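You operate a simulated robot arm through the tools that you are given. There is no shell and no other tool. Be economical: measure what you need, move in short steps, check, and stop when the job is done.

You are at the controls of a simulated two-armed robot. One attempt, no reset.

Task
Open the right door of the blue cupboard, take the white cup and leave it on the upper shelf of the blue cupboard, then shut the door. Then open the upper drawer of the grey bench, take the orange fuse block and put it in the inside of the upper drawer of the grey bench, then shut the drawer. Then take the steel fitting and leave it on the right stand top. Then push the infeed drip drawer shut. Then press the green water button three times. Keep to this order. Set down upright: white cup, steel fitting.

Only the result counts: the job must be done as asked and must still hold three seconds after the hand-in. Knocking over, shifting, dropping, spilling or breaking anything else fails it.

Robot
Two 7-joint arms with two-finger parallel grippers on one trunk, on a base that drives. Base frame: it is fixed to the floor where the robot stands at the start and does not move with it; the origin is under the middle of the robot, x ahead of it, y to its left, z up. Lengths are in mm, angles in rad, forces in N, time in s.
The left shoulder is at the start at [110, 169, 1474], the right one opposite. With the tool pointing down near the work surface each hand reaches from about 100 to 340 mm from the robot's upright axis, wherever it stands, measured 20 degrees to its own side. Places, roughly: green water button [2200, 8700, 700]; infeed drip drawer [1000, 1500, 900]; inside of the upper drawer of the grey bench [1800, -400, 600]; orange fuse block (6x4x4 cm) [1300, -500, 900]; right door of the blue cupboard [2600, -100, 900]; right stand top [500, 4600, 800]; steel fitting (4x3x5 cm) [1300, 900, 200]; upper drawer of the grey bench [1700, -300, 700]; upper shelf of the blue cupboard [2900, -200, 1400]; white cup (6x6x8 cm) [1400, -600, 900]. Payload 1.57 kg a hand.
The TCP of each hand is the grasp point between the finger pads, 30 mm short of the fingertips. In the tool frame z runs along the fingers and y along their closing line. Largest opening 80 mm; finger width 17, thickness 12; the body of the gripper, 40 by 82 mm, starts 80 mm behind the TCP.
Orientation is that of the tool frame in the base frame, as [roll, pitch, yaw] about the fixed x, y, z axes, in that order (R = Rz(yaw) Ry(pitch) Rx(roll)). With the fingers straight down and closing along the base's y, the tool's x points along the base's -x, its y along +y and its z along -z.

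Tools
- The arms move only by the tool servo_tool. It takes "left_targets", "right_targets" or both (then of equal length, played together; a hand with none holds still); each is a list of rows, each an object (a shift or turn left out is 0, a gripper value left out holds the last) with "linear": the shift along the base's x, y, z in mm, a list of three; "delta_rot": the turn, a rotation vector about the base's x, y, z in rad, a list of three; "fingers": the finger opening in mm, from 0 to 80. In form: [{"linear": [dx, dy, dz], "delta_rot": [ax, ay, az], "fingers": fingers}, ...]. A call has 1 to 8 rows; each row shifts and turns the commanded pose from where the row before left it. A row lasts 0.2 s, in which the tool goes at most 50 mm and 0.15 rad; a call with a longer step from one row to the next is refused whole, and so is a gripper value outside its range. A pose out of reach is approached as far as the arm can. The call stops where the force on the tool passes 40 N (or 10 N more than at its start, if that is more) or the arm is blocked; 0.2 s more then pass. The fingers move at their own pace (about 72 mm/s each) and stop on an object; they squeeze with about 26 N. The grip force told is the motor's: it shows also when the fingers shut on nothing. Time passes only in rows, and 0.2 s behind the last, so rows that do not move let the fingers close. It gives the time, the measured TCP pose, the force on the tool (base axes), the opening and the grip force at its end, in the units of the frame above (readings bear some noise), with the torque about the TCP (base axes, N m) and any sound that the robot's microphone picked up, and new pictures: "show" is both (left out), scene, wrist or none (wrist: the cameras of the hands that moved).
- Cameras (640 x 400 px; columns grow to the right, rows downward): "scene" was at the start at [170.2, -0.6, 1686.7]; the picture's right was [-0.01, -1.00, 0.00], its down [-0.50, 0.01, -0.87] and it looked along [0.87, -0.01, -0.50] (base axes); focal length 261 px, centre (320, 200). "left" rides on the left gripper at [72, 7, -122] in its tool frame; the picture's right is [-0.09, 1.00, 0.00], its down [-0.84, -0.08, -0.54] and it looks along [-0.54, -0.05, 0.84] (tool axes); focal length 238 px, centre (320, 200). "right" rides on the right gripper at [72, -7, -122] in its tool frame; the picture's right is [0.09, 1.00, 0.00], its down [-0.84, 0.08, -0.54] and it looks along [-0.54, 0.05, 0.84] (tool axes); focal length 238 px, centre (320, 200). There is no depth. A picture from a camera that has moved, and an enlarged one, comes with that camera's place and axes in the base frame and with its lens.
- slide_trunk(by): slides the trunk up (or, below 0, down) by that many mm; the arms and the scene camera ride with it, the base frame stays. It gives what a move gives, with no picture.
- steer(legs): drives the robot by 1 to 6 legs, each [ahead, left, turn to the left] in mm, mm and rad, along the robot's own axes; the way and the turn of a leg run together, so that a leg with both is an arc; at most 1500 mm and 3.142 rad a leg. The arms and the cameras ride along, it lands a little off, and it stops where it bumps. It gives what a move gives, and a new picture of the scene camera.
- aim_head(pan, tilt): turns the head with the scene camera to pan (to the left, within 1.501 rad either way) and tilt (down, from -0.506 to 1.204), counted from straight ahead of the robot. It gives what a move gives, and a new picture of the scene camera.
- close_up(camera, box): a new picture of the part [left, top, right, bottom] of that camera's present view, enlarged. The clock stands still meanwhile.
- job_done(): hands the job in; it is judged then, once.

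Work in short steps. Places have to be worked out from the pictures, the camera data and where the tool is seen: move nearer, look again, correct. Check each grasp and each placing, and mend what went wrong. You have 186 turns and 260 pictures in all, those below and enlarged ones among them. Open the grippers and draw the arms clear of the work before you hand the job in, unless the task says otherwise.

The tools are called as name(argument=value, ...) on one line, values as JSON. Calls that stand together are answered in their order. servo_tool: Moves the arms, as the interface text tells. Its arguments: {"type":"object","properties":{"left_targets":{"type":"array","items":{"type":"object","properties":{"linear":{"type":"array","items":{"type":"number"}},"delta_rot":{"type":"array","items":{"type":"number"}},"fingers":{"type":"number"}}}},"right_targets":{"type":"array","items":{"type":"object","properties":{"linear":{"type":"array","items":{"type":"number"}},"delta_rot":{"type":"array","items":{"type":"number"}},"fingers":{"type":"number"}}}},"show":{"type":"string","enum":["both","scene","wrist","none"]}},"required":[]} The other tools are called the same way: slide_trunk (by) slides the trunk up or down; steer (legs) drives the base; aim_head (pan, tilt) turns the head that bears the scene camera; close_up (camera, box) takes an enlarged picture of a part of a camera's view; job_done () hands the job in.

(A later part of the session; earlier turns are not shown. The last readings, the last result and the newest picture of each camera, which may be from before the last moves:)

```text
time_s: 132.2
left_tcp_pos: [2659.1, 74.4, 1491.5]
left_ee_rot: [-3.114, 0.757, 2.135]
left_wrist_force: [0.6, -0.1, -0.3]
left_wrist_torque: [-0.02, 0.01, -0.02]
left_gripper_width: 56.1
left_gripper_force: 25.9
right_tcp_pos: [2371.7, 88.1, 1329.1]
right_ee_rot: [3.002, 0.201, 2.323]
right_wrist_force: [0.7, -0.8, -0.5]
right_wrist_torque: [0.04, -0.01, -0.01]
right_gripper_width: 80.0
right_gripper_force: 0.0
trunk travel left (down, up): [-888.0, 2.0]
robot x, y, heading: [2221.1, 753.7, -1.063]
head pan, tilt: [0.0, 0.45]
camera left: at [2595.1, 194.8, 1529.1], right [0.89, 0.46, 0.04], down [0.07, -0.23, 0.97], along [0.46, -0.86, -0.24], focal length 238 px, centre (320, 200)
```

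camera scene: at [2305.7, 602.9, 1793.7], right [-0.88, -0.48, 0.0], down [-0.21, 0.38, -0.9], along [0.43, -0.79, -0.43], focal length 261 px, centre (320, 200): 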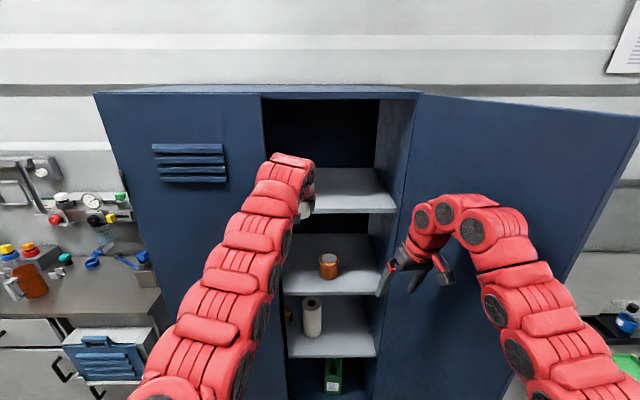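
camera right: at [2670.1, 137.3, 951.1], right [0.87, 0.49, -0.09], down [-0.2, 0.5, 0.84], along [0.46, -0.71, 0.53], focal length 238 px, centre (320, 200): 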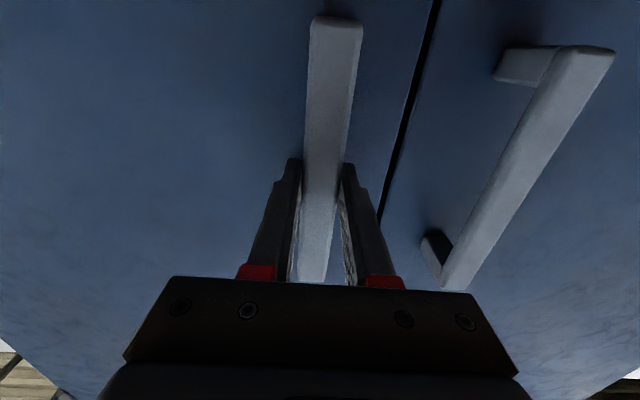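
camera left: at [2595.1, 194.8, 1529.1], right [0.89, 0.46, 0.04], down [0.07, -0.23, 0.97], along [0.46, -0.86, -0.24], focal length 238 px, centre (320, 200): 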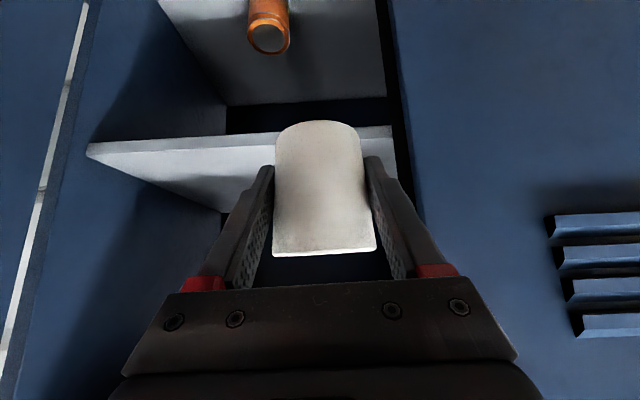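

Shelf estimated z ≈ 1370 ± 12; cup bottom is now at ~1439. I lower 25 mm and drive in 150 mm.

servo_tool(left_targets=[{"linear": [0, 0, -12]}, {"linear": [0, 0, -13]}, {}], show="none")

steer(legs=[[150, 0, 0]])

close_up(camera="left", box=[0, 0, 640, 400])

```text
time_s: 133.0
left_tcp_pos: [2658.2, 74.6, 1467.8]
left_ee_rot: [-3.117, 0.762, 2.135]
left_wrist_force: [-0.2, 0.8, -0.5]
left_wrist_torque: [-0.01, 0.0, 0.02]
left_gripper_width: 56.3
left_gripper_force: 26.1
right_tcp_pos: [2370.2, 88.1, 1328.5]
right_ee_rot: [3.002, 0.203, 2.324]
right_wrist_force: [0.8, -1.2, -1.4]
right_wrist_torque: [0.03, -0.02, 0.03]
right_gripper_width: 79.9
right_gripper_force: 0.0
trunk travel left (down, up): [-888.0, 2.0]
robot x, y, heading: [2222.0, 744.7, -1.067]
head pan, tilt: [0.0, 0.45]
```

```text
time_s: 134.3
left_tcp_pos: [2730.0, -51.9, 1469.7]
left_ee_rot: [-3.114, 0.763, 2.134]
left_wrist_force: [0.0, 0.3, -0.7]
left_wrist_torque: [-0.01, -0.01, 0.01]
left_gripper_width: 56.3
left_gripper_force: 25.7
right_tcp_pos: [2440.7, -38.4, 1329.9]
right_ee_rot: [3.0, 0.203, 2.322]
right_wrist_force: [-0.5, -0.2, 1.2]
right_wrist_torque: [-0.04, -0.01, 0.02]
right_gripper_width: 79.9
right_gripper_force: 0.1
trunk travel left (down, up): [-888.0, 2.0]
robot x, y, heading: [2297.3, 618.0, -1.07]
head pan, tilt: [0.0, 0.45]
camera scene: at [2375.2, 473.9, 1793.8], right [-0.88, -0.48, 0.0], down [-0.21, 0.38, -0.9], along [0.44, -0.79, -0.43], focal length 261 px, centre (320, 200)
```

scene: 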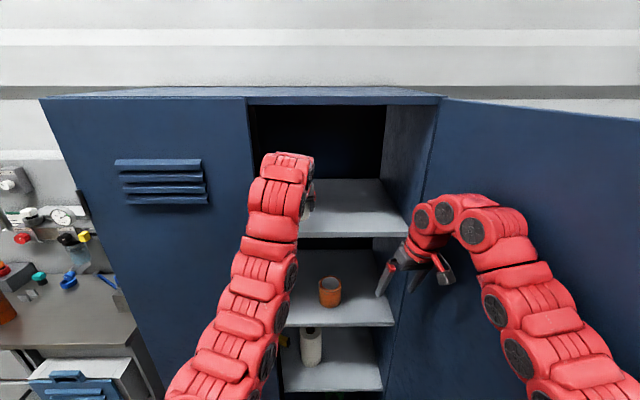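

```text
1.00 times, centred on (320, 200) of left (not enlarged: the box is as wide or as high as the picture)
camera zoom: at [2665.5, 69.0, 1506.8], right [0.89, 0.46, 0.05], down [0.07, -0.23, 0.97], along [0.46, -0.86, -0.23], focal length 238 px, centre (320, 200)
```

zoom: 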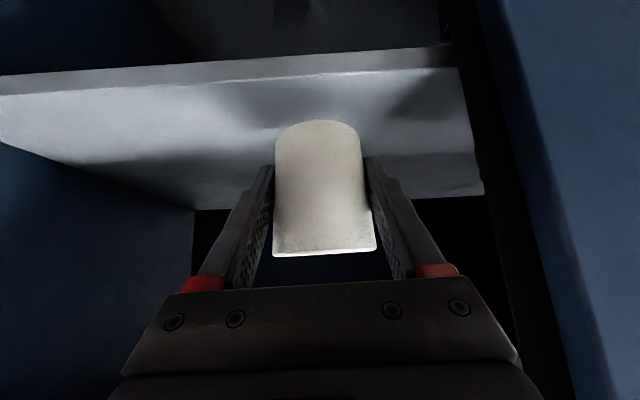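

Now triangulation gives shelf z ≈ 1378, front lip at F ≈ 1003. Cup is 40 mm above; I drive 105 mm further in, then lower.

steer(legs=[[105, 0, 0]])

servo_tool(left_targets=[{"linear": [0, 0, -10]}, {"linear": [0, 0, -10]}, {"linear": [0, 0, -6]}, {}], show="wrist")

```text
time_s: 135.5
left_tcp_pos: [2780.1, -140.4, 1470.1]
left_ee_rot: [-3.116, 0.764, 2.134]
left_wrist_force: [-0.3, -0.1, 0.1]
left_wrist_torque: [0.01, 0.01, 0.0]
left_gripper_width: 56.2
left_gripper_force: 26.0
right_tcp_pos: [2491.0, -128.9, 1329.7]
right_ee_rot: [3.0, 0.203, 2.322]
right_wrist_force: [-1.2, -0.4, -0.1]
right_wrist_torque: [-0.04, 0.01, 0.0]
right_gripper_width: 80.0
right_gripper_force: 0.1
trunk travel left (down, up): [-888.0, 2.0]
robot x, y, heading: [2347.2, 531.7, -1.063]
head pan, tilt: [0.0, 0.45]
camera scene: at [2425.0, 384.6, 1793.9], right [-0.88, -0.48, 0.0], down [-0.21, 0.38, -0.9], along [0.44, -0.79, -0.43], focal length 261 px, centre (320, 200)
```

scene: 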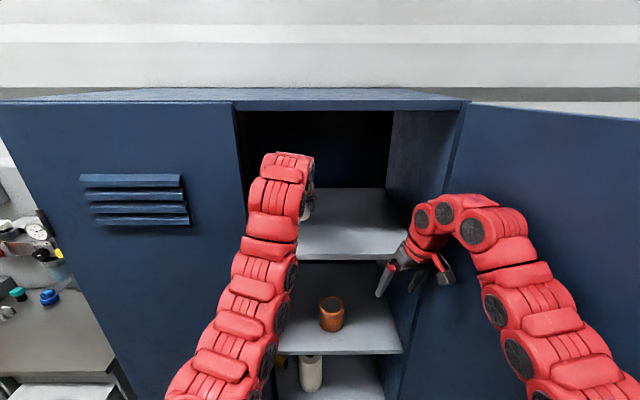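

```text
time_s: 136.5
left_tcp_pos: [2780.5, -143.6, 1441.8]
left_ee_rot: [-3.116, 0.76, 2.134]
left_wrist_force: [-1.4, 0.2, -0.8]
left_wrist_torque: [0.0, -0.01, 0.02]
left_gripper_width: 56.1
left_gripper_force: 26.2
right_tcp_pos: [2492.1, -131.7, 1329.2]
right_ee_rot: [3.002, 0.203, 2.324]
right_wrist_force: [-0.8, -0.4, -1.7]
right_wrist_torque: [-0.02, -0.03, -0.01]
right_gripper_width: 80.2
right_gripper_force: 0.0
trunk travel left (down, up): [-888.0, 2.0]
robot x, y, heading: [2343.6, 535.0, -1.069]
head pan, tilt: [0.0, 0.45]
camera left: at [2716.3, -22.4, 1479.6], right [0.89, 0.46, 0.05], down [0.07, -0.23, 0.97], along [0.46, -0.86, -0.23], focal length 238 px, centre (320, 200)
```

left: 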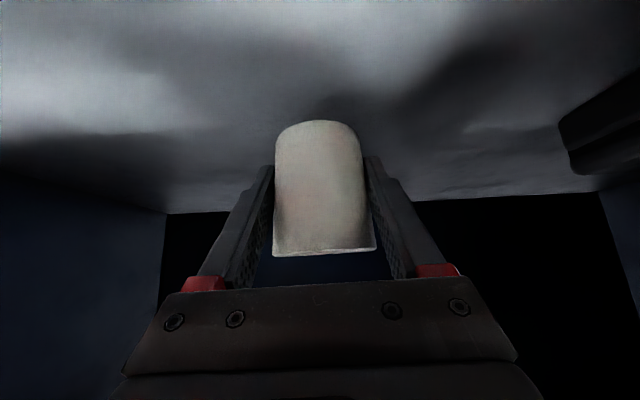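

Cup is over the shelf with no contact yet. I lower slowly in 4 mm steps until the force shows contact.

servo_tool(left_targets=[{"linear": [0, 0, -4]}, {"linear": [0, 0, -4]}, {"linear": [0, 0, -3]}, {}], show="wrist")

```text
time_s: 137.5
left_tcp_pos: [2780.9, -145.0, 1429.9]
left_ee_rot: [-3.116, 0.76, 2.136]
left_wrist_force: [0.2, -0.1, -1.0]
left_wrist_torque: [-0.03, -0.01, -0.05]
left_gripper_width: 56.1
left_gripper_force: 26.4
right_tcp_pos: [2492.5, -132.1, 1326.5]
right_ee_rot: [3.002, 0.199, 2.323]
right_wrist_force: [0.5, 0.1, -0.2]
right_wrist_torque: [0.01, 0.02, -0.03]
right_gripper_width: 80.1
right_gripper_force: 0.0
trunk travel left (down, up): [-888.0, 2.0]
robot x, y, heading: [2346.2, 533.5, -1.066]
head pan, tilt: [0.0, 0.45]
camera left: at [2717.2, -24.1, 1468.0], right [0.89, 0.46, 0.05], down [0.07, -0.23, 0.97], along [0.46, -0.86, -0.24], focal length 238 px, centre (320, 200)
```

left: 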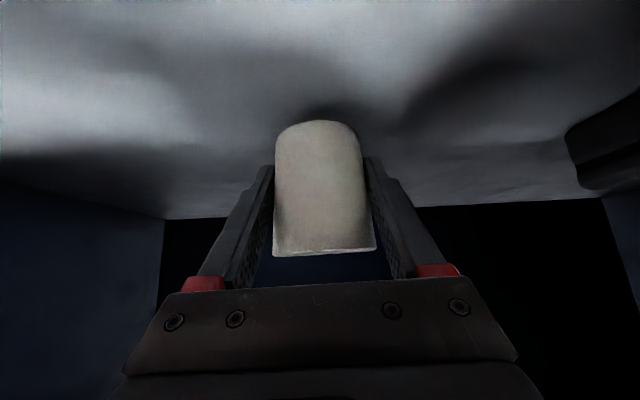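

Shadow is closing in but no contact force yet; continue lowering.

servo_tool(left_targets=[{"linear": [0, 0, -3]}, {"linear": [0, 0, -3]}, {"linear": [0, 0, -2]}, {}], show="none")

close_up(camera="left", box=[220, 60, 420, 185])

```text
time_s: 138.5
left_tcp_pos: [2780.8, -145.0, 1420.9]
left_ee_rot: [-3.115, 0.763, 2.133]
left_wrist_force: [-0.1, -0.2, -0.5]
left_wrist_torque: [-0.01, 0.0, 0.01]
left_gripper_width: 56.1
left_gripper_force: 26.0
right_tcp_pos: [2492.3, -132.0, 1327.3]
right_ee_rot: [3.001, 0.201, 2.324]
right_wrist_force: [1.0, 0.5, -0.6]
right_wrist_torque: [0.01, -0.01, -0.01]
right_gripper_width: 80.0
right_gripper_force: 0.1
trunk travel left (down, up): [-888.0, 2.0]
robot x, y, heading: [2346.6, 528.8, -1.067]
head pan, tilt: [0.0, 0.45]
```

```text
3.20 times, centred on (320, 122) of left
camera zoom: at [2716.9, -23.8, 1459.9], right [0.89, 0.46, 0.05], down [0.07, -0.23, 0.97], along [0.46, -0.86, -0.24], focal length 763 px, centre (320, 448)
```

zoom: 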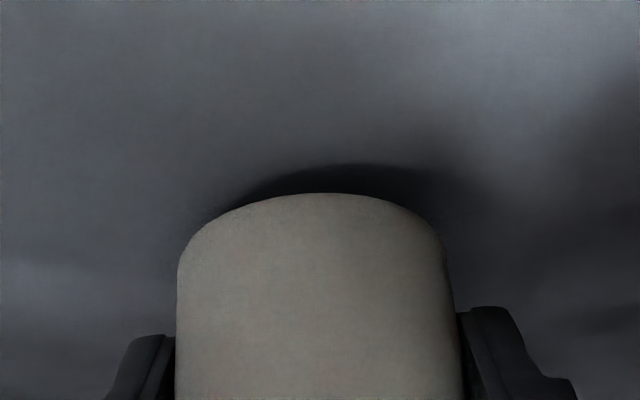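

The contact shadow is now thin – only a few millimetres left. I lower in 2 mm steps.

servo_tool(left_targets=[{"linear": [0, 0, -2]}, {"linear": [0, 0, -2]}, {"linear": [0, 0, -2]}, {}], show="none")

close_up(camera="left", box=[220, 60, 420, 185])

```text
time_s: 139.5
left_tcp_pos: [2781.0, -143.0, 1416.2]
left_ee_rot: [-3.117, 0.76, 2.134]
left_wrist_force: [-0.7, 0.1, -0.4]
left_wrist_torque: [0.02, 0.02, -0.02]
left_gripper_width: 56.1
left_gripper_force: 26.2
right_tcp_pos: [2492.2, -131.1, 1327.4]
right_ee_rot: [3.003, 0.202, 2.323]
right_wrist_force: [-0.5, -0.9, 1.1]
right_wrist_torque: [-0.01, -0.04, -0.01]
right_gripper_width: 79.9
right_gripper_force: 0.1
trunk travel left (down, up): [-888.0, 2.0]
robot x, y, heading: [2344.9, 531.8, -1.069]
head pan, tilt: [0.0, 0.45]
```

```text
3.20 times, centred on (320, 122) of left
camera zoom: at [2717.2, -23.4, 1454.1], right [0.89, 0.46, 0.05], down [0.07, -0.23, 0.97], along [0.46, -0.86, -0.24], focal length 763 px, centre (320, 448)
```

zoom: 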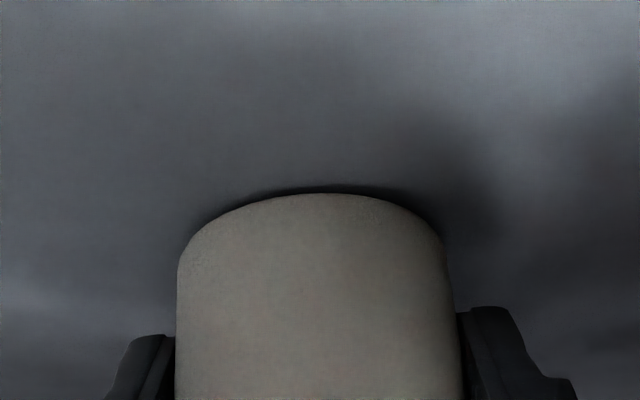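

Almost touching (about 1 mm). I lower 2 mm more and see whether force appears.

servo_tool(left_targets=[{"linear": [0, 0, -1.5]}, {"linear": [0, 0, -1.5]}, {}], show="none")

```text
time_s: 140.3
left_tcp_pos: [2780.7, -144.7, 1415.3]
left_ee_rot: [-3.116, 0.765, 2.135]
left_wrist_force: [1.9, -2.7, 8.2]
left_wrist_torque: [0.03, -0.26, -0.08]
left_gripper_width: 55.8
left_gripper_force: 26.0
right_tcp_pos: [2492.4, -131.0, 1327.8]
right_ee_rot: [3.0, 0.204, 2.324]
right_wrist_force: [-0.5, 0.2, -0.8]
right_wrist_torque: [0.02, -0.02, -0.01]
right_gripper_width: 80.0
right_gripper_force: 0.0
trunk travel left (down, up): [-888.0, 2.0]
robot x, y, heading: [2342.1, 532.2, -1.069]
head pan, tilt: [0.0, 0.45]
```

Contact (8 N). I open the fingers gently and withdraw straight back.

servo_tool(left_targets=[{"fingers": 60}, {"fingers": 66}, {"fingers": 80}, {}, {"linear": [-10, 17, 3]}, {"linear": [-15, 26, 4]}, {"linear": [-15, 26, 5]}, {}], show="wrist")

```text
time_s: 142.1
left_tcp_pos: [2741.8, -74.5, 1424.2]
left_ee_rot: [-3.118, 0.761, 2.132]
left_wrist_force: [0.7, -0.2, -0.4]
left_wrist_torque: [0.01, 0.01, 0.01]
left_gripper_width: 79.8
left_gripper_force: 0.1
right_tcp_pos: [2489.8, -132.2, 1327.2]
right_ee_rot: [2.999, 0.202, 2.325]
right_wrist_force: [-0.2, 0.8, -0.1]
right_wrist_torque: [-0.01, -0.01, 0.0]
right_gripper_width: 80.0
right_gripper_force: 0.1
trunk travel left (down, up): [-888.0, 2.0]
robot x, y, heading: [2345.8, 533.6, -1.066]
head pan, tilt: [0.0, 0.45]
camera left: at [2677.2, 46.0, 1462.0], right [0.89, 0.46, 0.05], down [0.07, -0.23, 0.97], along [0.46, -0.86, -0.24], focal length 238 px, centre (320, 200)
```

left: 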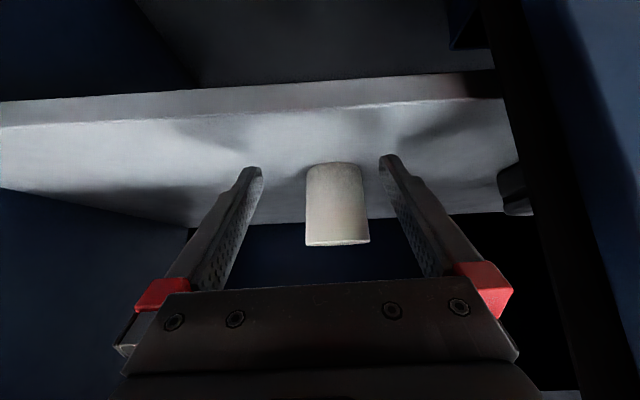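

The cup stands upright on the upper shelf. I back out, turn along the corridor and reverse past the door to come at its outer side from the right.

steer(legs=[[-345, 0, 0], [0, 0, 1.57], [-1350, 0, 0]])

steer(legs=[[0, 0, -1.57]])

```text
time_s: 154.5
left_tcp_pos: [1597.6, 572.4, 1425.0]
left_ee_rot: [-3.118, 0.761, -2.588]
left_wrist_force: [0.4, 0.1, -0.4]
left_wrist_torque: [-0.01, 0.01, -0.02]
left_gripper_width: 80.0
left_gripper_force: 0.1
right_tcp_pos: [1653.0, 320.1, 1327.7]
right_ee_rot: [3.003, 0.202, -2.398]
right_wrist_force: [-0.7, -0.6, -0.6]
right_wrist_torque: [-0.01, 0.0, -0.01]
right_gripper_width: 80.1
right_gripper_force: 0.0
trunk travel left (down, up): [-888.0, 2.0]
robot x, y, heading: [990.1, 178.6, 0.497]
head pan, tilt: [0.0, 0.45]
camera scene: at [1140.0, 260.9, 1793.3], right [0.48, -0.88, 0.0], down [-0.38, -0.21, -0.9], along [0.79, 0.43, -0.44], focal length 261 px, centre (320, 200)
```

scene: 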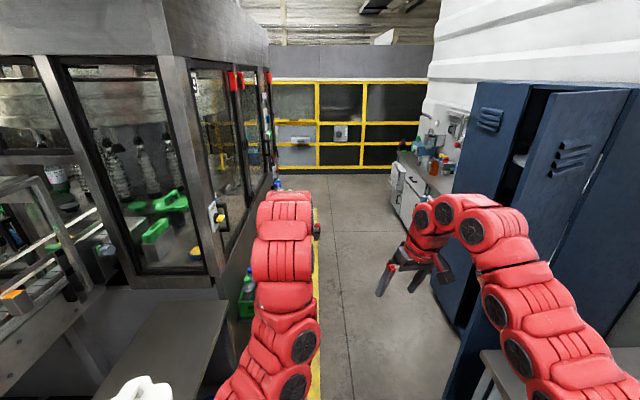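

```text
time_s: 158.7
left_tcp_pos: [1395.2, -422.7, 1423.2]
left_ee_rot: [-3.115, 0.76, 2.144]
left_wrist_force: [-0.7, 0.3, -0.7]
left_wrist_torque: [-0.03, -0.01, 0.01]
left_gripper_width: 80.0
left_gripper_force: 0.1
right_tcp_pos: [1145.1, -483.6, 1328.8]
right_ee_rot: [3.001, 0.201, 2.336]
right_wrist_force: [0.6, 0.3, 0.4]
right_wrist_torque: [0.02, -0.01, -0.01]
right_gripper_width: 80.1
right_gripper_force: 0.0
trunk travel left (down, up): [-888.0, 2.0]
robot x, y, heading: [991.5, 178.8, -1.052]
head pan, tilt: [0.0, 0.45]
camera scene: at [1073.1, 29.0, 1793.4], right [-0.87, -0.49, 0.0], down [-0.21, 0.38, -0.9], along [0.44, -0.78, -0.44], focal length 261 px, centre (320, 200)
```

scene: 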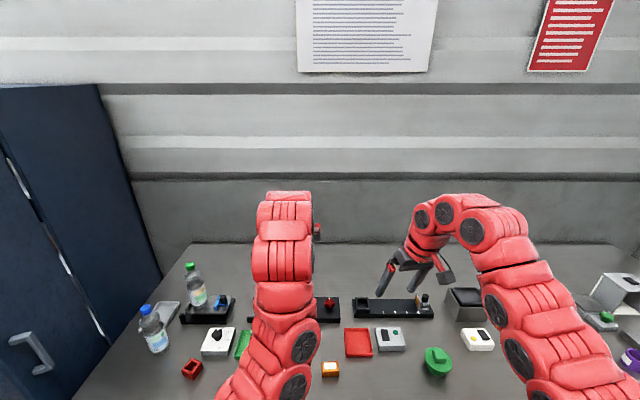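

I'm now on the outer side of the door. I close the left fingers, move forward slightly and slide left to push the door toward closed.

servo_tool(left_targets=[{"fingers": 0}, {}, {}], show="none")

steer(legs=[[90, 0, 0], [0, 900, 0]])

```text
time_s: 159.5
left_tcp_pos: [1393.5, -423.1, 1425.4]
left_ee_rot: [-3.115, 0.761, 2.145]
left_wrist_force: [0.4, -0.4, 0.2]
left_wrist_torque: [-0.01, -0.02, 0.03]
left_gripper_width: 0.1
left_gripper_force: 18.7
right_tcp_pos: [1145.0, -482.5, 1327.3]
right_ee_rot: [3.001, 0.203, 2.335]
right_wrist_force: [-0.8, 0.2, -1.4]
right_wrist_torque: [0.0, 0.0, -0.03]
right_gripper_width: 79.8
right_gripper_force: 0.0
trunk travel left (down, up): [-888.0, 2.0]
robot x, y, heading: [992.5, 177.3, -1.054]
head pan, tilt: [0.0, 0.45]
```

```text
time_s: 165.0
left_tcp_pos: [2226.0, -50.8, 1424.8]
left_ee_rot: [-3.117, 0.76, 2.156]
left_wrist_force: [-0.2, -0.3, -0.1]
left_wrist_torque: [-0.01, 0.02, -0.02]
left_gripper_width: 0.0
left_gripper_force: 21.3
right_tcp_pos: [1975.7, -112.6, 1328.1]
right_ee_rot: [2.999, 0.204, 2.344]
right_wrist_force: [0.1, -1.4, 0.1]
right_wrist_torque: [0.03, 0.01, 0.0]
right_gripper_width: 79.9
right_gripper_force: 0.1
trunk travel left (down, up): [-888.0, 2.0]
robot x, y, heading: [1811.3, 545.7, -1.048]
head pan, tilt: [0.0, 0.45]
camera scene: at [1899.8, 398.0, 1793.4], right [-0.86, -0.5, 0.0], down [-0.22, 0.38, -0.9], along [0.45, -0.78, -0.44], focal length 261 px, centre (320, 200)
```

scene: 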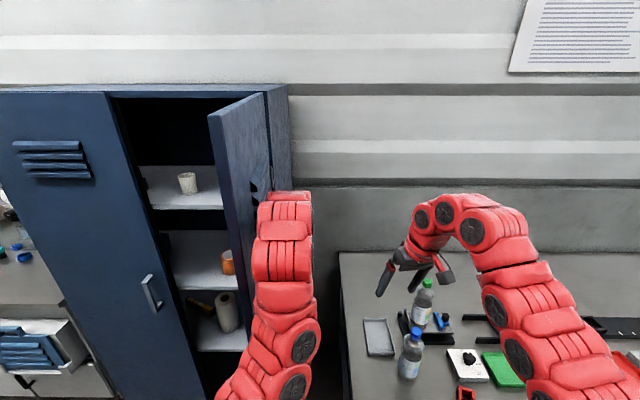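

The hand is at the door's outer side. I continue left to swing it closed.

steer(legs=[[0, 300, -0.01]])

```text
time_s: 167.0
left_tcp_pos: [2481.0, 97.4, 1425.1]
left_ee_rot: [-3.117, 0.762, 2.147]
left_wrist_force: [-0.6, -0.6, -0.3]
left_wrist_torque: [0.0, -0.02, 0.0]
left_gripper_width: 0.0
left_gripper_force: 21.6
right_tcp_pos: [2231.4, 34.3, 1329.3]
right_ee_rot: [3.001, 0.204, 2.334]
right_wrist_force: [-0.3, -0.1, 0.5]
right_wrist_torque: [0.0, -0.01, -0.02]
right_gripper_width: 80.0
right_gripper_force: 0.3
trunk travel left (down, up): [-888.0, 2.0]
robot x, y, heading: [2074.3, 697.2, -1.052]
head pan, tilt: [0.0, 0.45]
camera scene: at [2157.9, 546.5, 1793.4], right [-0.87, -0.5, 0.0], down [-0.21, 0.38, -0.9], along [0.45, -0.78, -0.44], focal length 261 px, centre (320, 200)
```

scene: 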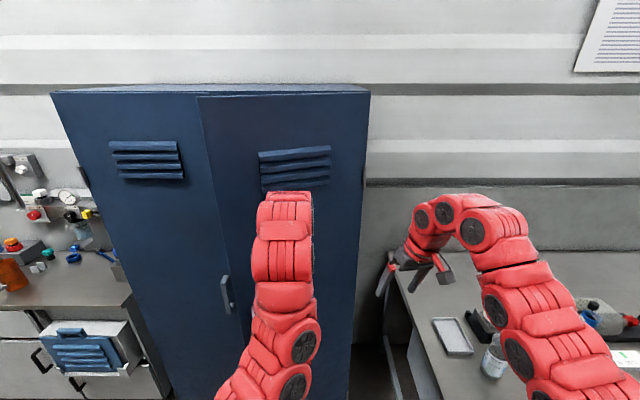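

Nearly closed. I go left a bit more and then drive forward to push it shut.

steer(legs=[[0, 110, 0], [150, 0, 0]])

```text
time_s: 169.2
left_tcp_pos: [2649.4, 28.8, 1426.3]
left_ee_rot: [-3.116, 0.763, 2.15]
left_wrist_force: [-1.3, 0.1, 0.1]
left_wrist_torque: [0.0, -0.02, -0.02]
left_gripper_width: 0.0
left_gripper_force: 21.7
right_tcp_pos: [2399.0, -33.5, 1330.3]
right_ee_rot: [3.001, 0.203, 2.339]
right_wrist_force: [0.5, -0.3, -0.7]
right_wrist_torque: [-0.04, 0.03, -0.06]
right_gripper_width: 79.8
right_gripper_force: 0.0
trunk travel left (down, up): [-888.0, 2.0]
robot x, y, heading: [2242.8, 623.6, -1.049]
head pan, tilt: [0.0, 0.45]
camera scene: at [2324.9, 478.9, 1793.9], right [-0.87, -0.5, 0.0], down [-0.22, 0.38, -0.9], along [0.45, -0.78, -0.43], focal length 261 px, centre (320, 200)
```

scene: 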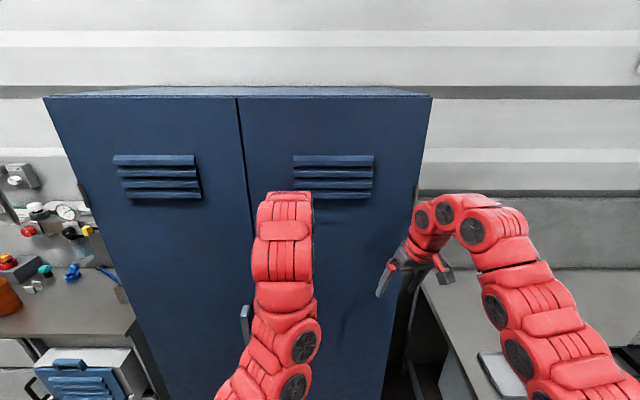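

Door looks almost flush. I push a bit further until force is felt.

steer(legs=[[80, 0, 0]])

close_up(camera="scene", box=[180, 70, 480, 257])

```text
time_s: 170.2
left_tcp_pos: [2674.4, -18.0, 1425.6]
left_ee_rot: [-3.115, 0.745, 2.15]
left_wrist_force: [-5.2, 9.1, 2.9]
left_wrist_torque: [0.0, 0.12, 0.01]
left_gripper_width: 0.0
left_gripper_force: 21.0
right_tcp_pos: [2428.2, -83.9, 1329.3]
right_ee_rot: [3.0, 0.203, 2.336]
right_wrist_force: [-0.4, 0.7, 0.0]
right_wrist_torque: [-0.02, 0.01, 0.0]
right_gripper_width: 79.9
right_gripper_force: 0.0
trunk travel left (down, up): [-888.0, 2.0]
robot x, y, heading: [2273.1, 572.6, -1.052]
head pan, tilt: [0.0, 0.45]
stopped in leg 1: the force on the tool passed its limit at 193 N (the readings are from after the stop); the commanded pose is now the measured one
camera scene: at [2354.3, 428.4, 1793.8], right [-0.87, -0.5, 0.0], down [-0.22, 0.38, -0.9], along [0.45, -0.78, -0.43], focal length 261 px, centre (320, 200)
```

scene: 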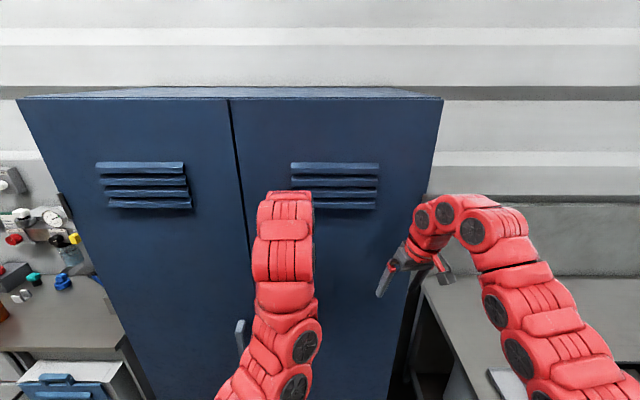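

```text
2.13 times, centred on (330, 164) of scene
camera zoom: at [2354.3, 428.4, 1793.8], right [-0.87, -0.5, 0.0], down [-0.22, 0.38, -0.9], along [0.45, -0.78, -0.43], focal length 556 px, centre (299, 278)
```

zoom: 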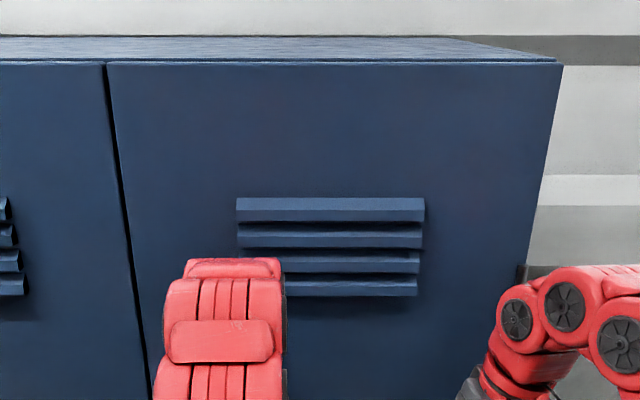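

The door is flush shut. I back off and slide right along the bench to face the drawer unit.

steer(legs=[[-290, 0, 0], [0, -750, 0]])

aim_head(pan=0.0, tilt=0.95)

```text
time_s: 175.8
left_tcp_pos: [1893.6, -135.4, 1423.3]
left_ee_rot: [-3.116, 0.746, 2.151]
left_wrist_force: [-0.6, 0.1, 1.1]
left_wrist_torque: [0.0, -0.02, 0.01]
left_gripper_width: 0.1
left_gripper_force: 21.7
right_tcp_pos: [1647.3, -200.8, 1327.4]
right_ee_rot: [3.0, 0.201, 2.339]
right_wrist_force: [-0.5, 0.5, 0.6]
right_wrist_torque: [0.03, 0.03, -0.02]
right_gripper_width: 80.2
right_gripper_force: 0.2
trunk travel left (down, up): [-888.0, 2.0]
robot x, y, heading: [1484.1, 461.8, -1.049]
head pan, tilt: [0.0, 0.45]
camera scene: at [1574.3, 311.0, 1793.4], right [-0.87, -0.5, 0.0], down [-0.22, 0.38, -0.9], along [0.45, -0.78, -0.44], focal length 261 px, centre (320, 200)
```

scene: 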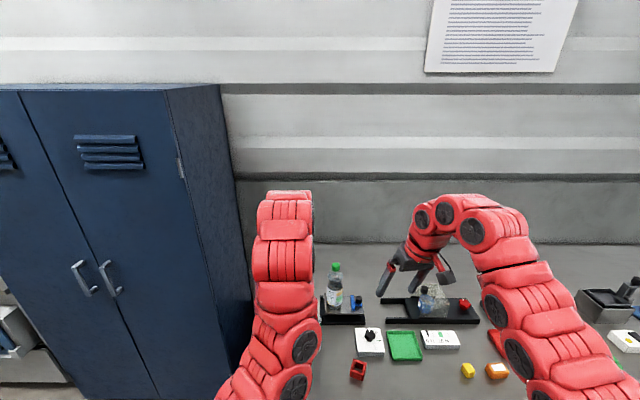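

```text
time_s: 176.7
left_tcp_pos: [1893.5, -136.1, 1423.2]
left_ee_rot: [-3.115, 0.745, 2.15]
left_wrist_force: [-0.6, 0.2, -0.3]
left_wrist_torque: [-0.03, 0.07, -0.03]
left_gripper_width: 0.0
left_gripper_force: 20.7
right_tcp_pos: [1647.6, -200.5, 1328.3]
right_ee_rot: [2.999, 0.201, 2.337]
right_wrist_force: [-0.5, -0.5, -0.2]
right_wrist_torque: [0.0, 0.01, 0.0]
right_gripper_width: 80.1
right_gripper_force: 0.1
trunk travel left (down, up): [-888.0, 2.0]
robot x, y, heading: [1488.8, 458.1, -1.051]
head pan, tilt: [0.0, 0.949]
camera scene: at [1563.9, 327.0, 1751.5], right [-0.87, -0.5, 0.0], down [-0.4, 0.7, -0.58], along [0.29, -0.51, -0.81], focal length 261 px, centre (320, 200)
```

scene: 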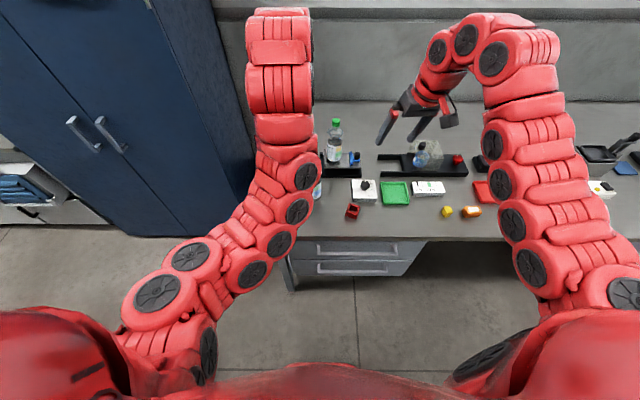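

Upper drawer handle is visible below the bench edge. I take an enlarged view to locate it.

close_up(camera="scene", box=[260, 190, 460, 315])

```text
3.20 times, centred on (360, 252) of scene
camera zoom: at [1563.9, 327.0, 1751.5], right [-0.87, -0.5, 0.0], down [-0.4, 0.7, -0.58], along [0.29, -0.51, -0.81], focal length 834 px, centre (192, 32)
```

zoom: 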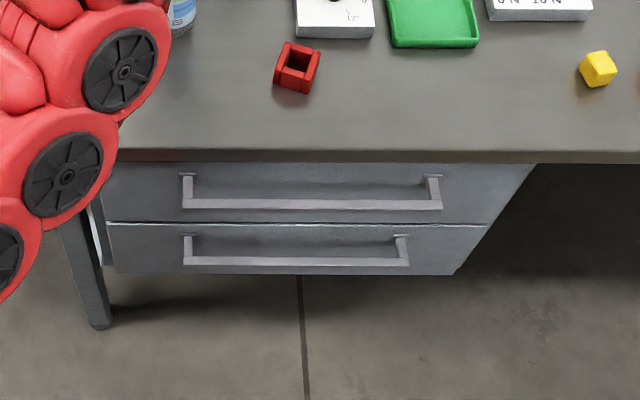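

Handle bar located: about F=558 (in my cupboard frame), z≈725, spanning R 919–1263. I go back in front of the closed cupboard where there is free space to reconfigure the left arm (horizontal tool, fingers closing vertically).

steer(legs=[[0, 700, 0]])

slide_trunk(by=-340)

servo_tool(left_targets=[{"linear": [-5, 9, -45], "delta_rot": [-0.05, -0.03, 0]}, {"linear": [-5, 9, -45], "delta_rot": [-0.05, -0.03, 0]}, {"linear": [-8, 14, -45], "delta_rot": [-0.05, -0.03, 0]}, {"linear": [-8, 14, -45], "delta_rot": [-0.05, -0.03, 0]}, {"linear": [-10, 17, -45], "delta_rot": [-0.05, -0.03, 0]}, {"linear": [-10, 17, -45], "delta_rot": [-0.05, -0.03, 0]}, {"linear": [-12, 20, -40], "delta_rot": [-0.05, -0.03, 0]}, {"linear": [-12, 20, -40], "delta_rot": [-0.05, -0.03, 0]}], show="scene")

```text
time_s: 180.5
left_tcp_pos: [2491.6, 207.2, 1424.4]
left_ee_rot: [-3.118, 0.746, 2.147]
left_wrist_force: [0.2, -0.1, 0.6]
left_wrist_torque: [0.0, 0.01, -0.01]
left_gripper_width: 0.0
left_gripper_force: 21.0
right_tcp_pos: [2245.3, 141.9, 1328.0]
right_ee_rot: [3.0, 0.201, 2.333]
right_wrist_force: [-0.5, 0.8, 1.1]
right_wrist_torque: [0.01, -0.01, -0.02]
right_gripper_width: 80.1
right_gripper_force: 0.1
trunk travel left (down, up): [-888.0, 2.0]
robot x, y, heading: [2092.2, 804.3, -1.055]
head pan, tilt: [0.0, 0.949]
camera scene: at [2164.5, 670.4, 1751.4], right [-0.87, -0.49, 0.0], down [-0.4, 0.71, -0.58], along [0.29, -0.51, -0.81], focal length 261 px, centre (320, 200)
```

scene: 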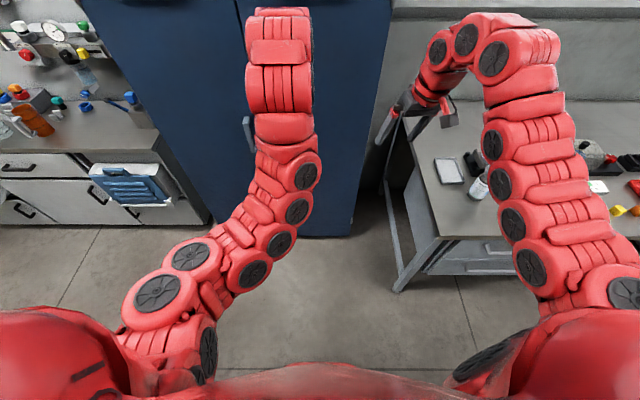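

```text
time_s: 183.9
left_tcp_pos: [2493.4, 207.6, 1083.7]
left_ee_rot: [-3.115, 0.746, 2.148]
left_wrist_force: [0.1, 0.1, -0.1]
left_wrist_torque: [0.06, 0.05, 0.0]
left_gripper_width: 0.0
left_gripper_force: 20.8
right_tcp_pos: [2245.2, 142.7, 988.3]
right_ee_rot: [3.001, 0.202, 2.334]
right_wrist_force: [0.5, 0.6, -0.1]
right_wrist_torque: [-0.01, -0.01, 0.04]
right_gripper_width: 80.2
right_gripper_force: 0.1
trunk travel left (down, up): [-548.0, 342.0]
robot x, y, heading: [2087.9, 803.5, -1.058]
head pan, tilt: [0.0, 0.949]
```

```text
time_s: 185.7
left_tcp_pos: [2423.1, 327.7, 734.4]
left_ee_rot: [-3.068, 1.212, 2.186]
left_wrist_force: [-0.2, 0.3, -0.6]
left_wrist_torque: [0.01, 0.02, 0.01]
left_gripper_width: 0.1
left_gripper_force: 21.4
right_tcp_pos: [2246.8, 142.2, 988.2]
right_ee_rot: [3.0, 0.2, 2.332]
right_wrist_force: [-0.4, 0.6, -0.5]
right_wrist_torque: [-0.02, 0.01, 0.0]
right_gripper_width: 80.3
right_gripper_force: 0.1
trunk travel left (down, up): [-548.0, 342.0]
robot x, y, heading: [2093.1, 805.1, -1.052]
head pan, tilt: [0.0, 0.949]
camera scene: at [2165.0, 671.5, 1411.5], right [-0.87, -0.49, 0.0], down [-0.4, 0.71, -0.58], along [0.29, -0.51, -0.81], focal length 261 px, centre (320, 200)
```

scene: 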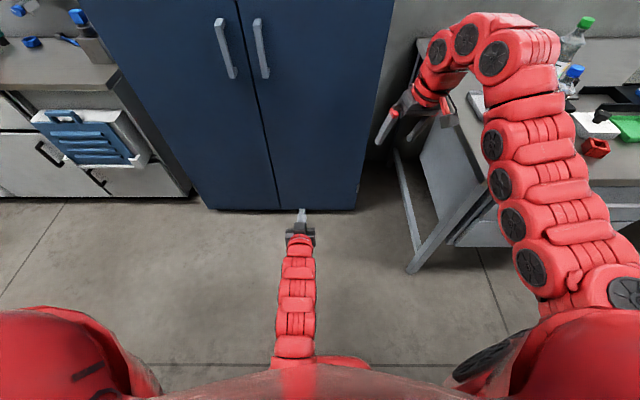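

The left hand is low with a nearly horizontal tool. Now I roll it 90° about its pointing axis so the fingers close vertically.

servo_tool(left_targets=[{"delta_rot": [0.069, -0.12, 0], "fingers": 80}, {"delta_rot": [0.069, -0.12, 0]}, {"delta_rot": [0.069, -0.12, 0]}, {"delta_rot": [0.069, -0.12, 0]}, {"delta_rot": [0.069, -0.12, 0]}, {"delta_rot": [0.069, -0.12, 0]}, {"delta_rot": [0.069, -0.12, 0]}, {"delta_rot": [0.069, -0.12, 0]}], show="none")

servo_tool(left_targets=[{"delta_rot": [0.069, -0.12, 0]}, {"delta_rot": [0.069, -0.12, 0]}, {"delta_rot": [0.069, -0.12, 0]}], show="both")

```text
time_s: 187.5
left_tcp_pos: [2423.3, 326.0, 735.4]
left_ee_rot: [1.728, 0.464, 0.924]
left_wrist_force: [-0.4, -0.2, 0.9]
left_wrist_torque: [-0.04, -0.01, 0.01]
left_gripper_width: 80.1
left_gripper_force: 0.0
right_tcp_pos: [2246.5, 142.0, 988.2]
right_ee_rot: [3.001, 0.2, 2.335]
right_wrist_force: [-0.9, -0.1, 0.6]
right_wrist_torque: [0.0, 0.0, 0.04]
right_gripper_width: 80.2
right_gripper_force: 0.1
trunk travel left (down, up): [-548.0, 342.0]
robot x, y, heading: [2089.6, 802.4, -1.053]
head pan, tilt: [0.0, 0.949]
```

```text
time_s: 188.3
left_tcp_pos: [2423.5, 326.1, 733.4]
left_ee_rot: [1.573, 0.075, 0.882]
left_wrist_force: [-0.9, -0.7, -0.3]
left_wrist_torque: [0.02, 0.0, -0.02]
left_gripper_width: 80.0
left_gripper_force: 0.2
right_tcp_pos: [2246.0, 142.3, 987.8]
right_ee_rot: [3.0, 0.2, 2.333]
right_wrist_force: [-0.6, 0.3, 0.1]
right_wrist_torque: [-0.02, 0.01, 0.0]
right_gripper_width: 80.0
right_gripper_force: 0.0
trunk travel left (down, up): [-548.0, 342.0]
robot x, y, heading: [2091.8, 805.4, -1.052]
head pan, tilt: [0.0, 0.949]
camera scene: at [2165.5, 670.9, 1411.4], right [-0.87, -0.49, 0.0], down [-0.4, 0.71, -0.58], along [0.29, -0.51, -0.81], focal length 261 px, centre (320, 200)
camera left: at [2375.3, 460.7, 734.3], right [-0.01, -0.01, 1.0], down [-0.95, -0.3, -0.01], along [0.3, -0.95, -0.01], focal length 238 px, centre (320, 200)
```

scene: 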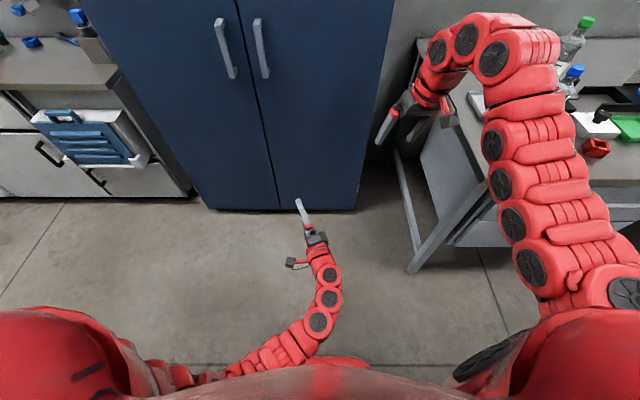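
left: 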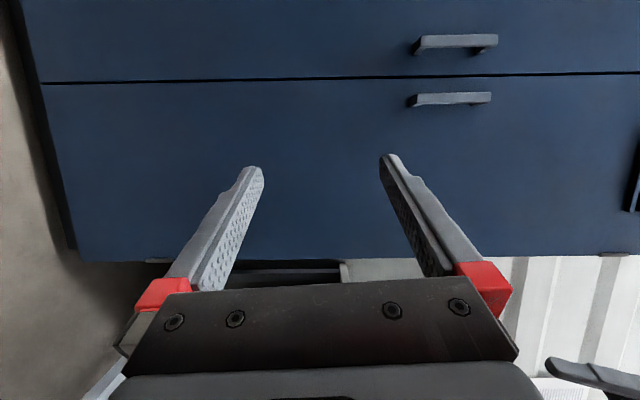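

The tool is rolled; it points 0.36 rad left of straight, so I correct the yaw, then drive sideways to the drawer at a safe distance.

servo_tool(left_targets=[{"delta_rot": [0, 0, -0.12]}, {"delta_rot": [0, 0, -0.12]}, {"delta_rot": [0, 0, -0.12]}, {}], show="none")

steer(legs=[[-60, -430, 0], [0, -430, 0]])

close_up(camera="left", box=[0, 0, 640, 400])

```text
time_s: 189.3
left_tcp_pos: [2422.9, 327.5, 733.4]
left_ee_rot: [1.57, 0.075, 0.521]
left_wrist_force: [-0.2, -0.3, -0.5]
left_wrist_torque: [0.03, -0.01, -0.03]
left_gripper_width: 80.0
left_gripper_force: 0.1
right_tcp_pos: [2246.0, 142.0, 987.1]
right_ee_rot: [3.001, 0.201, 2.332]
right_wrist_force: [0.0, 0.2, -0.1]
right_wrist_torque: [-0.02, 0.01, 0.01]
right_gripper_width: 80.1
right_gripper_force: 0.0
trunk travel left (down, up): [-548.0, 342.0]
robot x, y, heading: [2092.6, 801.9, -1.055]
head pan, tilt: [0.0, 0.949]
```

```text
time_s: 194.2
left_tcp_pos: [1651.0, -49.8, 735.5]
left_ee_rot: [1.571, 0.078, 0.53]
left_wrist_force: [-0.4, 0.0, -0.2]
left_wrist_torque: [0.0, -0.01, 0.01]
left_gripper_width: 79.9
left_gripper_force: 0.1
right_tcp_pos: [1474.2, -235.5, 987.2]
right_ee_rot: [3.0, 0.201, 2.342]
right_wrist_force: [1.1, -0.2, 0.6]
right_wrist_torque: [-0.01, -0.04, -0.01]
right_gripper_width: 80.2
right_gripper_force: 0.1
trunk travel left (down, up): [-548.0, 342.0]
robot x, y, heading: [1312.3, 421.8, -1.045]
head pan, tilt: [0.0, 0.949]
camera scene: at [1388.8, 292.3, 1411.4], right [-0.87, -0.5, 0.0], down [-0.41, 0.7, -0.58], along [0.29, -0.5, -0.81], focal length 261 px, centre (320, 200)
```

scene: 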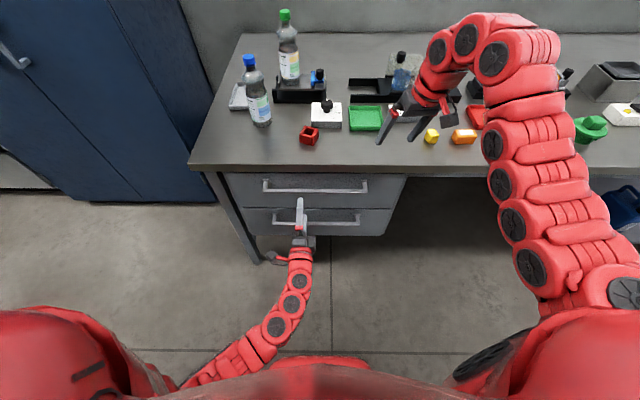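

```text
1.00 times, centred on (320, 200) of left (not enlarged: the box is as wide or as high as the picture)
camera zoom: at [1651.3, 92.8, 734.3], right [-0.01, -0.01, 1.0], down [-1.0, 0.04, -0.01], along [-0.04, -1.0, -0.01], focal length 238 px, centre (320, 200)
```

zoom: 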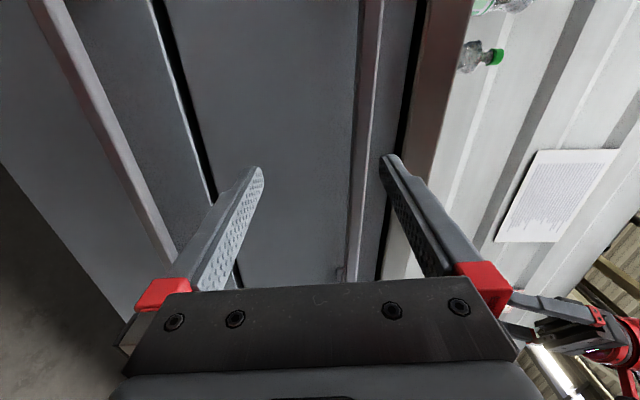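

Combining scene and wrist views, the bar is at about F=540, z≈775 (bench edge just above). I raise the hand 40 mm, narrow the fingers to 50 and move closer, then check.

servo_tool(left_targets=[{"linear": [0, 0, 20], "fingers": 50}, {"linear": [0, 0, 20]}, {"linear": [10, -17, 0]}, {"linear": [10, -17, 0]}, {}], show="both")

```text
time_s: 195.3
left_tcp_pos: [1671.6, -83.8, 773.5]
left_ee_rot: [1.571, 0.077, 0.528]
left_wrist_force: [0.4, 0.0, -0.9]
left_wrist_torque: [-0.01, 0.0, 0.0]
left_gripper_width: 50.0
left_gripper_force: 0.1
right_tcp_pos: [1475.0, -236.0, 987.5]
right_ee_rot: [3.001, 0.199, 2.341]
right_wrist_force: [0.3, 0.3, -0.3]
right_wrist_torque: [0.0, 0.01, 0.02]
right_gripper_width: 79.9
right_gripper_force: 0.0
trunk travel left (down, up): [-548.0, 342.0]
robot x, y, heading: [1313.4, 422.3, -1.045]
head pan, tilt: [0.0, 0.949]
camera scene: at [1389.4, 292.8, 1411.5], right [-0.87, -0.5, 0.0], down [-0.41, 0.7, -0.58], along [0.29, -0.5, -0.81], focal length 261 px, centre (320, 200)
camera left: at [1671.6, 57.8, 773.5], right [-0.01, -0.01, 1.0], down [-1.0, 0.04, -0.01], along [-0.04, -1.0, -0.01], focal length 238 px, centre (320, 200)
```

scene: 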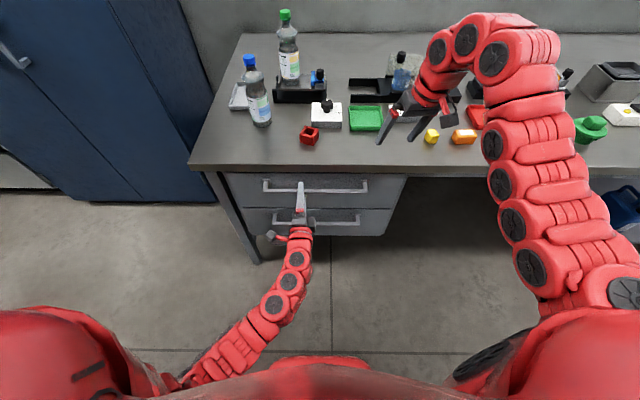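
left: 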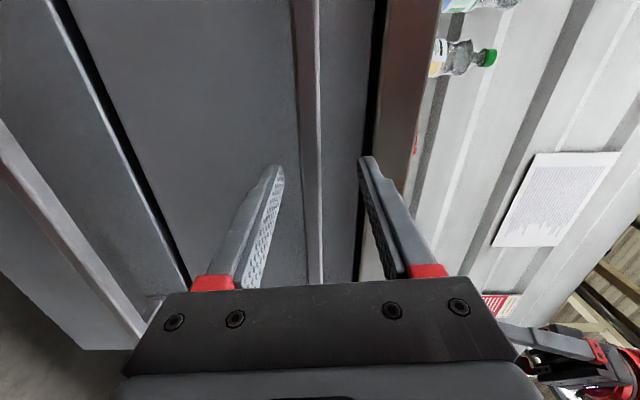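

The bar lies between the finger tips, ~7 mm below centre. I lower 7 mm, advance 36 mm and close.

servo_tool(left_targets=[{"linear": [5, -8.7, -7]}, {"linear": [6.5, -11.3, 0]}, {"linear": [6.5, -11.3, 0]}, {"fingers": 0}, {}, {}], show="wrist")

```text
time_s: 196.8
left_tcp_pos: [1689.1, -115.0, 767.3]
left_ee_rot: [1.572, 0.077, 0.527]
left_wrist_force: [-2.7, 7.5, -1.6]
left_wrist_torque: [0.31, -0.42, -0.63]
left_gripper_width: 15.5
left_gripper_force: 30.8
right_tcp_pos: [1472.4, -234.8, 987.6]
right_ee_rot: [3.0, 0.201, 2.339]
right_wrist_force: [0.2, 0.5, -0.1]
right_wrist_torque: [-0.04, 0.01, 0.01]
right_gripper_width: 79.8
right_gripper_force: 0.0
trunk travel left (down, up): [-548.0, 342.0]
robot x, y, heading: [1312.7, 420.7, -1.044]
head pan, tilt: [0.0, 0.949]
camera left: at [1688.5, 27.1, 767.2], right [-0.01, -0.01, 1.0], down [-1.0, 0.04, -0.01], along [-0.04, -1.0, -0.01], focal length 238 px, centre (320, 200)
```

left: 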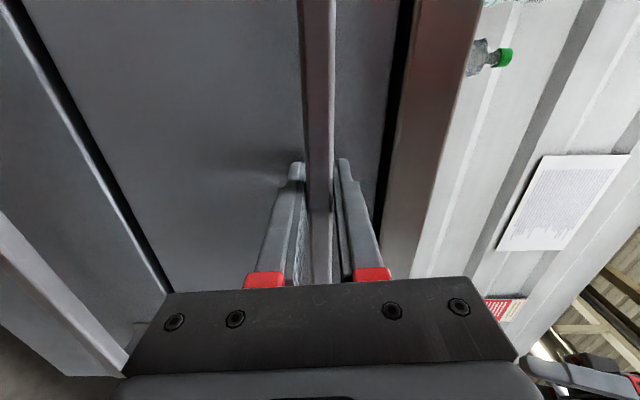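

Bar gripped (15.5 mm). I pull with the arm straight out of the bench, ~175 mm.

servo_tool(left_targets=[{"linear": [-9.8, 17.4, 0]}, {"linear": [-12.2, 21.8, 0]}, {"linear": [-12.2, 21.8, 0]}, {"linear": [-12.2, 21.8, 0]}, {"linear": [-12.2, 21.8, 0]}, {"linear": [-12.2, 21.8, 0]}, {"linear": [-12.2, 21.8, 0]}, {}], show="scene")

```text
time_s: 198.6
left_tcp_pos: [1605.8, 32.6, 766.9]
left_ee_rot: [1.572, 0.078, 0.526]
left_wrist_force: [-10.3, -4.8, 1.5]
left_wrist_torque: [0.3, -0.45, -0.79]
left_gripper_width: 15.2
left_gripper_force: 30.7
right_tcp_pos: [1472.6, -235.8, 988.0]
right_ee_rot: [2.997, 0.201, 2.341]
right_wrist_force: [0.3, -0.3, 0.6]
right_wrist_torque: [-0.02, 0.02, 0.01]
right_gripper_width: 80.2
right_gripper_force: 0.0
trunk travel left (down, up): [-548.0, 342.0]
robot x, y, heading: [1312.5, 425.9, -1.045]
head pan, tilt: [0.0, 0.949]
camera scene: at [1387.9, 292.1, 1411.5], right [-0.87, -0.5, 0.0], down [-0.41, 0.7, -0.58], along [0.29, -0.5, -0.81], focal length 261 px, centre (320, 200)
```

scene: 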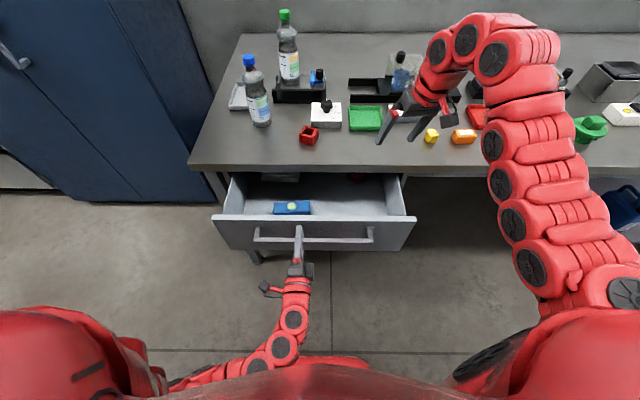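

Drawer is open ~170 mm. I release the bar and move the left hand back clear of it.

servo_tool(left_targets=[{"fingers": 50}, {}, {"linear": [-10, 17.5, 0]}, {"linear": [-10, 17.5, 0]}, {"linear": [-10, 17.5, -10]}, {"linear": [0, 0, -20]}], show="scene")

```text
time_s: 199.9
left_tcp_pos: [1575.1, 85.4, 736.6]
left_ee_rot: [1.57, 0.077, 0.529]
left_wrist_force: [0.3, -0.8, -0.5]
left_wrist_torque: [0.02, 0.0, -0.02]
left_gripper_width: 50.1
left_gripper_force: 0.1
right_tcp_pos: [1474.4, -236.0, 988.2]
right_ee_rot: [3.001, 0.201, 2.342]
right_wrist_force: [0.0, 0.1, 0.8]
right_wrist_torque: [0.01, 0.02, -0.01]
right_gripper_width: 80.0
right_gripper_force: 0.0
trunk travel left (down, up): [-548.0, 342.0]
robot x, y, heading: [1317.7, 423.9, -1.051]
head pan, tilt: [0.0, 0.949]
camera scene: at [1389.4, 292.5, 1411.4], right [-0.87, -0.5, 0.0], down [-0.41, 0.7, -0.58], along [0.29, -0.5, -0.81], focal length 261 px, centre (320, 200)
```

scene: 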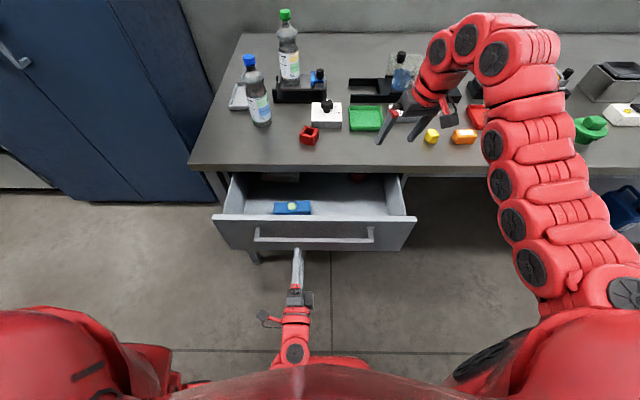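

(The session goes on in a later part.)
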